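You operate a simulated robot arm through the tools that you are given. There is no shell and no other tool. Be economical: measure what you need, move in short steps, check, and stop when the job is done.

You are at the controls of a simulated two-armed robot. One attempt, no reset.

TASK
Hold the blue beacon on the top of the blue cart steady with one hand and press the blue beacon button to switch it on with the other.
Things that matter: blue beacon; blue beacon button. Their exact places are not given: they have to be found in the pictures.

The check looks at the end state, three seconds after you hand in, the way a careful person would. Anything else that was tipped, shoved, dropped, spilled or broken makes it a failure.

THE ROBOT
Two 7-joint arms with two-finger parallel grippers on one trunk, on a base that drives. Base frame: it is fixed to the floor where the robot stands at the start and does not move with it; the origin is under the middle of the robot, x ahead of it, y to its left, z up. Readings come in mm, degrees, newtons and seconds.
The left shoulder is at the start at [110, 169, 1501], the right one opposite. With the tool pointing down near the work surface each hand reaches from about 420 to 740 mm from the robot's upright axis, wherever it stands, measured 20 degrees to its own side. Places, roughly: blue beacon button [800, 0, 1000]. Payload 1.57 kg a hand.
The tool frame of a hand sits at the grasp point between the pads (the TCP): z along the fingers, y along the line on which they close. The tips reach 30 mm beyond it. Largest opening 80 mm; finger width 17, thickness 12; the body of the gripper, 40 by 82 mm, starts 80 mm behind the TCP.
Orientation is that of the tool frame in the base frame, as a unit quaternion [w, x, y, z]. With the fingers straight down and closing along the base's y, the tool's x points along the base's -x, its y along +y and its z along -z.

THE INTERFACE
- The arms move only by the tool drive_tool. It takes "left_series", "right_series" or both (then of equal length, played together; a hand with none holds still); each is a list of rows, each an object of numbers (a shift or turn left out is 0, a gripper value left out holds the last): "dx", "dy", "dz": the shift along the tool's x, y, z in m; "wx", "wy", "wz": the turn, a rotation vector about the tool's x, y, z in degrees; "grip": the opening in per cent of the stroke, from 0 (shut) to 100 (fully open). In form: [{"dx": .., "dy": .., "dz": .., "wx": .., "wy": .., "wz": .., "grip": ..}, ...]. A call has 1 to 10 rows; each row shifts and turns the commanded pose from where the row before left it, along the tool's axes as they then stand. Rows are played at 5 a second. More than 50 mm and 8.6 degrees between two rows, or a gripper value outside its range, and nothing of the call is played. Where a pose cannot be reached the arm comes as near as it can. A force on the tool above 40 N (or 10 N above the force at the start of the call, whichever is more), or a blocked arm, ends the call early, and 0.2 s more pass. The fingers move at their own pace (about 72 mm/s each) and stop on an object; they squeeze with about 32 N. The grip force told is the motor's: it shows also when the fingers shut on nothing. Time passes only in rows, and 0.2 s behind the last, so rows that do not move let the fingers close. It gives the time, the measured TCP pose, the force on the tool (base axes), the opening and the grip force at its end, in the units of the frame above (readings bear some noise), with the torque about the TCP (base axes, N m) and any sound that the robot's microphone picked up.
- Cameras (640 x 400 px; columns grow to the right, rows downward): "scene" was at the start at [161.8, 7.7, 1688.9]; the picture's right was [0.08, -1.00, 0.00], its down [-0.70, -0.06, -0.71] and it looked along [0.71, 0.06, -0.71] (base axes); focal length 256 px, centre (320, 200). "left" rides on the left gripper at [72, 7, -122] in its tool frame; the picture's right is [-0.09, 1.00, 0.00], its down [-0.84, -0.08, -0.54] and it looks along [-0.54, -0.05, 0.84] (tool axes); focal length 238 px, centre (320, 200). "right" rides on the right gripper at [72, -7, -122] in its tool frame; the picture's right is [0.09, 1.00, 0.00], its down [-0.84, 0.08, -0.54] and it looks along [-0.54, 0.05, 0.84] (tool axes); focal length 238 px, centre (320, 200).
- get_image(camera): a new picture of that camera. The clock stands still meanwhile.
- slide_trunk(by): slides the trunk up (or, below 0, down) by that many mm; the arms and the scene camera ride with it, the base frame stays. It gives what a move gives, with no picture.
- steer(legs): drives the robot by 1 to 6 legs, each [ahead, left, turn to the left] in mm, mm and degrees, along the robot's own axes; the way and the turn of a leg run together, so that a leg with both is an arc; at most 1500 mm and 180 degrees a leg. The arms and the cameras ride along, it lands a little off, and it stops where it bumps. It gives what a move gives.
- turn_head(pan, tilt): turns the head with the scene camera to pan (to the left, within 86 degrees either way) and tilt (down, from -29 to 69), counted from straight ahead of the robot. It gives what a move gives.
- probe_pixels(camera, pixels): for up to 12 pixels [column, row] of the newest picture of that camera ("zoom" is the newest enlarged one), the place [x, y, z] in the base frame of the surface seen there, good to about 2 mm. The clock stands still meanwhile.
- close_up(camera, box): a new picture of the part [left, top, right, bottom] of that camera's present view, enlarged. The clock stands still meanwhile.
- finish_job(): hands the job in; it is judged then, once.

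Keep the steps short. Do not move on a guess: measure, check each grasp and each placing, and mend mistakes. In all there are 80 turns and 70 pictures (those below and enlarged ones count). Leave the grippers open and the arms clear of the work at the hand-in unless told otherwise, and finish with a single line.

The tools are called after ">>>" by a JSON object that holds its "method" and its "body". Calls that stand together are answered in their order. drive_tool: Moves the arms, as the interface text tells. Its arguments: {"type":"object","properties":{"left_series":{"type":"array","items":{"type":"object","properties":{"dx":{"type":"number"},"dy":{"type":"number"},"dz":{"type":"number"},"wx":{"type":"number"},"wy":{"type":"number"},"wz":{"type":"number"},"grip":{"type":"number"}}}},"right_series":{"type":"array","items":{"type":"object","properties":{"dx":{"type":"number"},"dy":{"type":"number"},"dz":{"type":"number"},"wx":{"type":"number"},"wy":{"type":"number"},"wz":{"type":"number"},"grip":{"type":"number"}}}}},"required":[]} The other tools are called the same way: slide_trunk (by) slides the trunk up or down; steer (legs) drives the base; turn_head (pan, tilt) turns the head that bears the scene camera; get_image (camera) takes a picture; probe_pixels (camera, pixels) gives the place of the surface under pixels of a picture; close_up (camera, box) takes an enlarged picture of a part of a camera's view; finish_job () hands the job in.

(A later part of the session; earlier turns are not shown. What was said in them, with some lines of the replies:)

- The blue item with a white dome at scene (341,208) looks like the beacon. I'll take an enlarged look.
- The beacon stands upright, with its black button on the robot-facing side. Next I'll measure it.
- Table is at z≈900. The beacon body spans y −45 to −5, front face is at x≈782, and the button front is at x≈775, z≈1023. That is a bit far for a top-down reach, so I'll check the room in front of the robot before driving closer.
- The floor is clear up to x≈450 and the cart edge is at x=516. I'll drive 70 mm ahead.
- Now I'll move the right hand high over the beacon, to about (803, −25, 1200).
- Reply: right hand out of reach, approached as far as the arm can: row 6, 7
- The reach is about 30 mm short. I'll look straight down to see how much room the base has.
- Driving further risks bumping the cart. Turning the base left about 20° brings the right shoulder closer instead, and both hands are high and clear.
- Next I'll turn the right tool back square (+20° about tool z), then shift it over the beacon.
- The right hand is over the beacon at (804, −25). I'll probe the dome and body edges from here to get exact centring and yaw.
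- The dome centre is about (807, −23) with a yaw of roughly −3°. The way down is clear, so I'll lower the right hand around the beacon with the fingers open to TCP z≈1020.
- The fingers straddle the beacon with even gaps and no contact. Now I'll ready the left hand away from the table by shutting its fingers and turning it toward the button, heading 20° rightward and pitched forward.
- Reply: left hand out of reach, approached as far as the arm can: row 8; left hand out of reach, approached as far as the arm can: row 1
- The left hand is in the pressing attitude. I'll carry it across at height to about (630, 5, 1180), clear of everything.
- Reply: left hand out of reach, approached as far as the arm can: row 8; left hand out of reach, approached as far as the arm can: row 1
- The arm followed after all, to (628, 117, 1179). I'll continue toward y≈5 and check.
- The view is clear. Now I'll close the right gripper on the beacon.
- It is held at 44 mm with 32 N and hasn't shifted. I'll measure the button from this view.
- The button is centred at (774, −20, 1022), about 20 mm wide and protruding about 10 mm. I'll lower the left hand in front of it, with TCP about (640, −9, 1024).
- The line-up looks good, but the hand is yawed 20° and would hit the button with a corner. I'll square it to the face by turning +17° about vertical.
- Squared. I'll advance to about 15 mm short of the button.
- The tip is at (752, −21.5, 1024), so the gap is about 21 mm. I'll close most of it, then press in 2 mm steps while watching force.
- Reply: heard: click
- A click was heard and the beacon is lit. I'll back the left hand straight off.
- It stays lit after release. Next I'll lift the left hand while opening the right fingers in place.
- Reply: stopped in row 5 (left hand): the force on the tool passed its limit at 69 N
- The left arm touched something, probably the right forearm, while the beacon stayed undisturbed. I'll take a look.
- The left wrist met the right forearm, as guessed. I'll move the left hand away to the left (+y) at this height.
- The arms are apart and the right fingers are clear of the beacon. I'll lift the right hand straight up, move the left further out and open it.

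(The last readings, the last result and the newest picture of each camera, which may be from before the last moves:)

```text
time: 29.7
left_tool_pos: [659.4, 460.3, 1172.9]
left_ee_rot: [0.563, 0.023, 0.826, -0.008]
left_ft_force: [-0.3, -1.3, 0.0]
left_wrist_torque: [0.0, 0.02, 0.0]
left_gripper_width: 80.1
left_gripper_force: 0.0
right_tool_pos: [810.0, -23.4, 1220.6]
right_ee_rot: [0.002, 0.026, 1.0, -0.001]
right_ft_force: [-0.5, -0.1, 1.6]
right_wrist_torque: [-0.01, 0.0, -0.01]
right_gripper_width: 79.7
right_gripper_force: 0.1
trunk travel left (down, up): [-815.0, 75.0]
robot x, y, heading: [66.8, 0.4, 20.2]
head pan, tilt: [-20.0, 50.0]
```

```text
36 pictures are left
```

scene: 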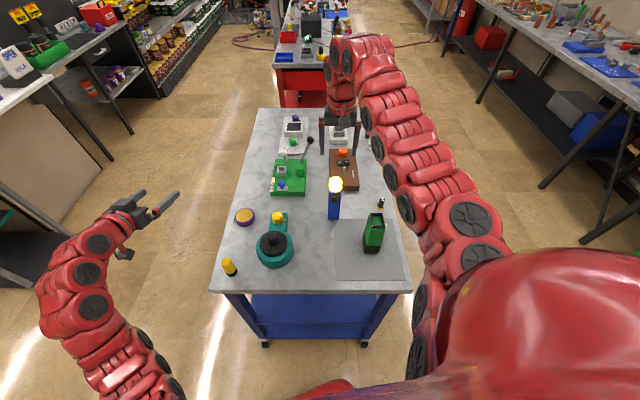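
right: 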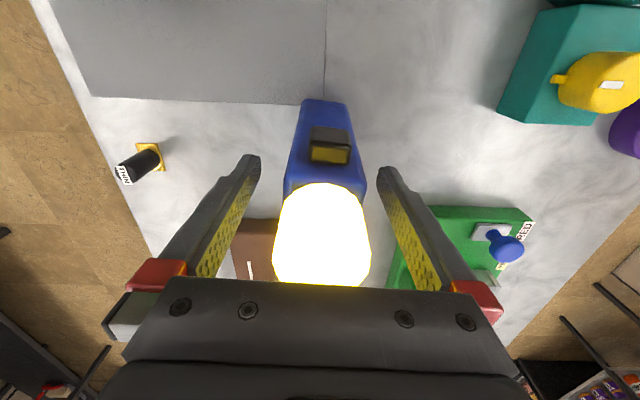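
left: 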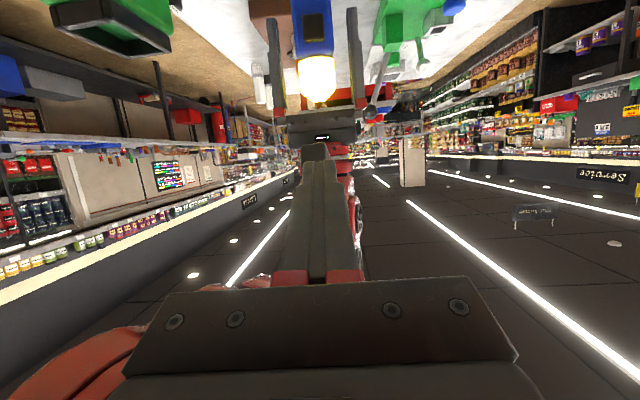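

The beacon stands lit and everything else is in place. I'll move the right hand off to the side and do a final check.

>>> {"method": "drive_tool", "body": {"right_series": [{"dx": 0.015, "dy": -0.04}, {"dx": 0.015, "dy": -0.04}, {"dx": 0.015, "dy": -0.04}, {"dx": 0.015, "dy": -0.04}, {"dx": 0.015, "dy": -0.04}, {"dx": 0.015, "dy": -0.04}, {}]}}

>>> {"method": "close_up", "body": {"camera": "scene", "box": [200, 100, 420, 290]}}

>>> {"method": "probe_pixels", "body": {"camera": "scene", "pixels": [[335, 184], [334, 196], [333, 212]]}}

```text
time: 31.3
left_tool_pos: [658.6, 460.8, 1173.1]
left_ee_rot: [0.564, 0.024, 0.826, -0.009]
left_ft_force: [-0.2, 0.4, 0.2]
left_wrist_torque: [0.0, -0.02, 0.0]
left_gripper_width: 79.9
left_gripper_force: 0.2
right_tool_pos: [746.4, -160.7, 1218.7]
right_ee_rot: [0.001, 0.027, 1.0, 0.0]
right_ft_force: [1.4, 0.6, 0.4]
right_wrist_torque: [0.0, -0.02, 0.02]
right_gripper_width: 79.9
right_gripper_force: 0.0
right hand out of reach, approached as far as the arm can: row 4, 5, 6
trunk travel left (down, up): [-815.0, 75.0]
robot x, y, heading: [64.8, 1.6, 20.1]
head pan, tilt: [-20.0, 50.0]
```

```text
2.11 times, centred on (310, 195) of scene
```

zoom: 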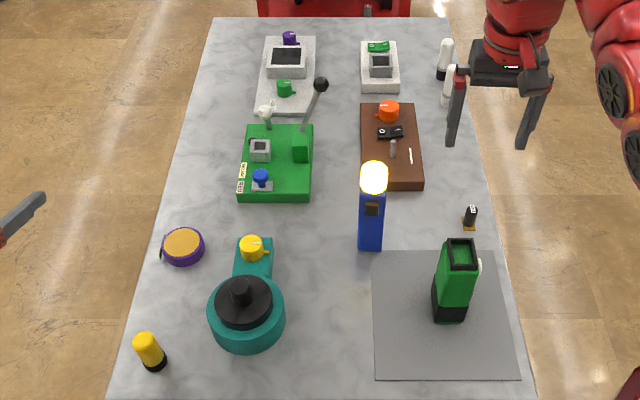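

```text
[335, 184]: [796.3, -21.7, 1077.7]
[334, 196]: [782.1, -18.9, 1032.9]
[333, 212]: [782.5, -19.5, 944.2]
```

The beacon is lit, upright and where it started. Both hands are open and clear, so I'm handing in.

>>> {"method": "finish_job", "body": {}}

```text
The job is handed in.
```

The blue beacon was held steady by the right hand and switched on by the left; it is lit, upright and in its place, nothing else was disturbed, though the left arm briefly bumped the right forearm while backing away.
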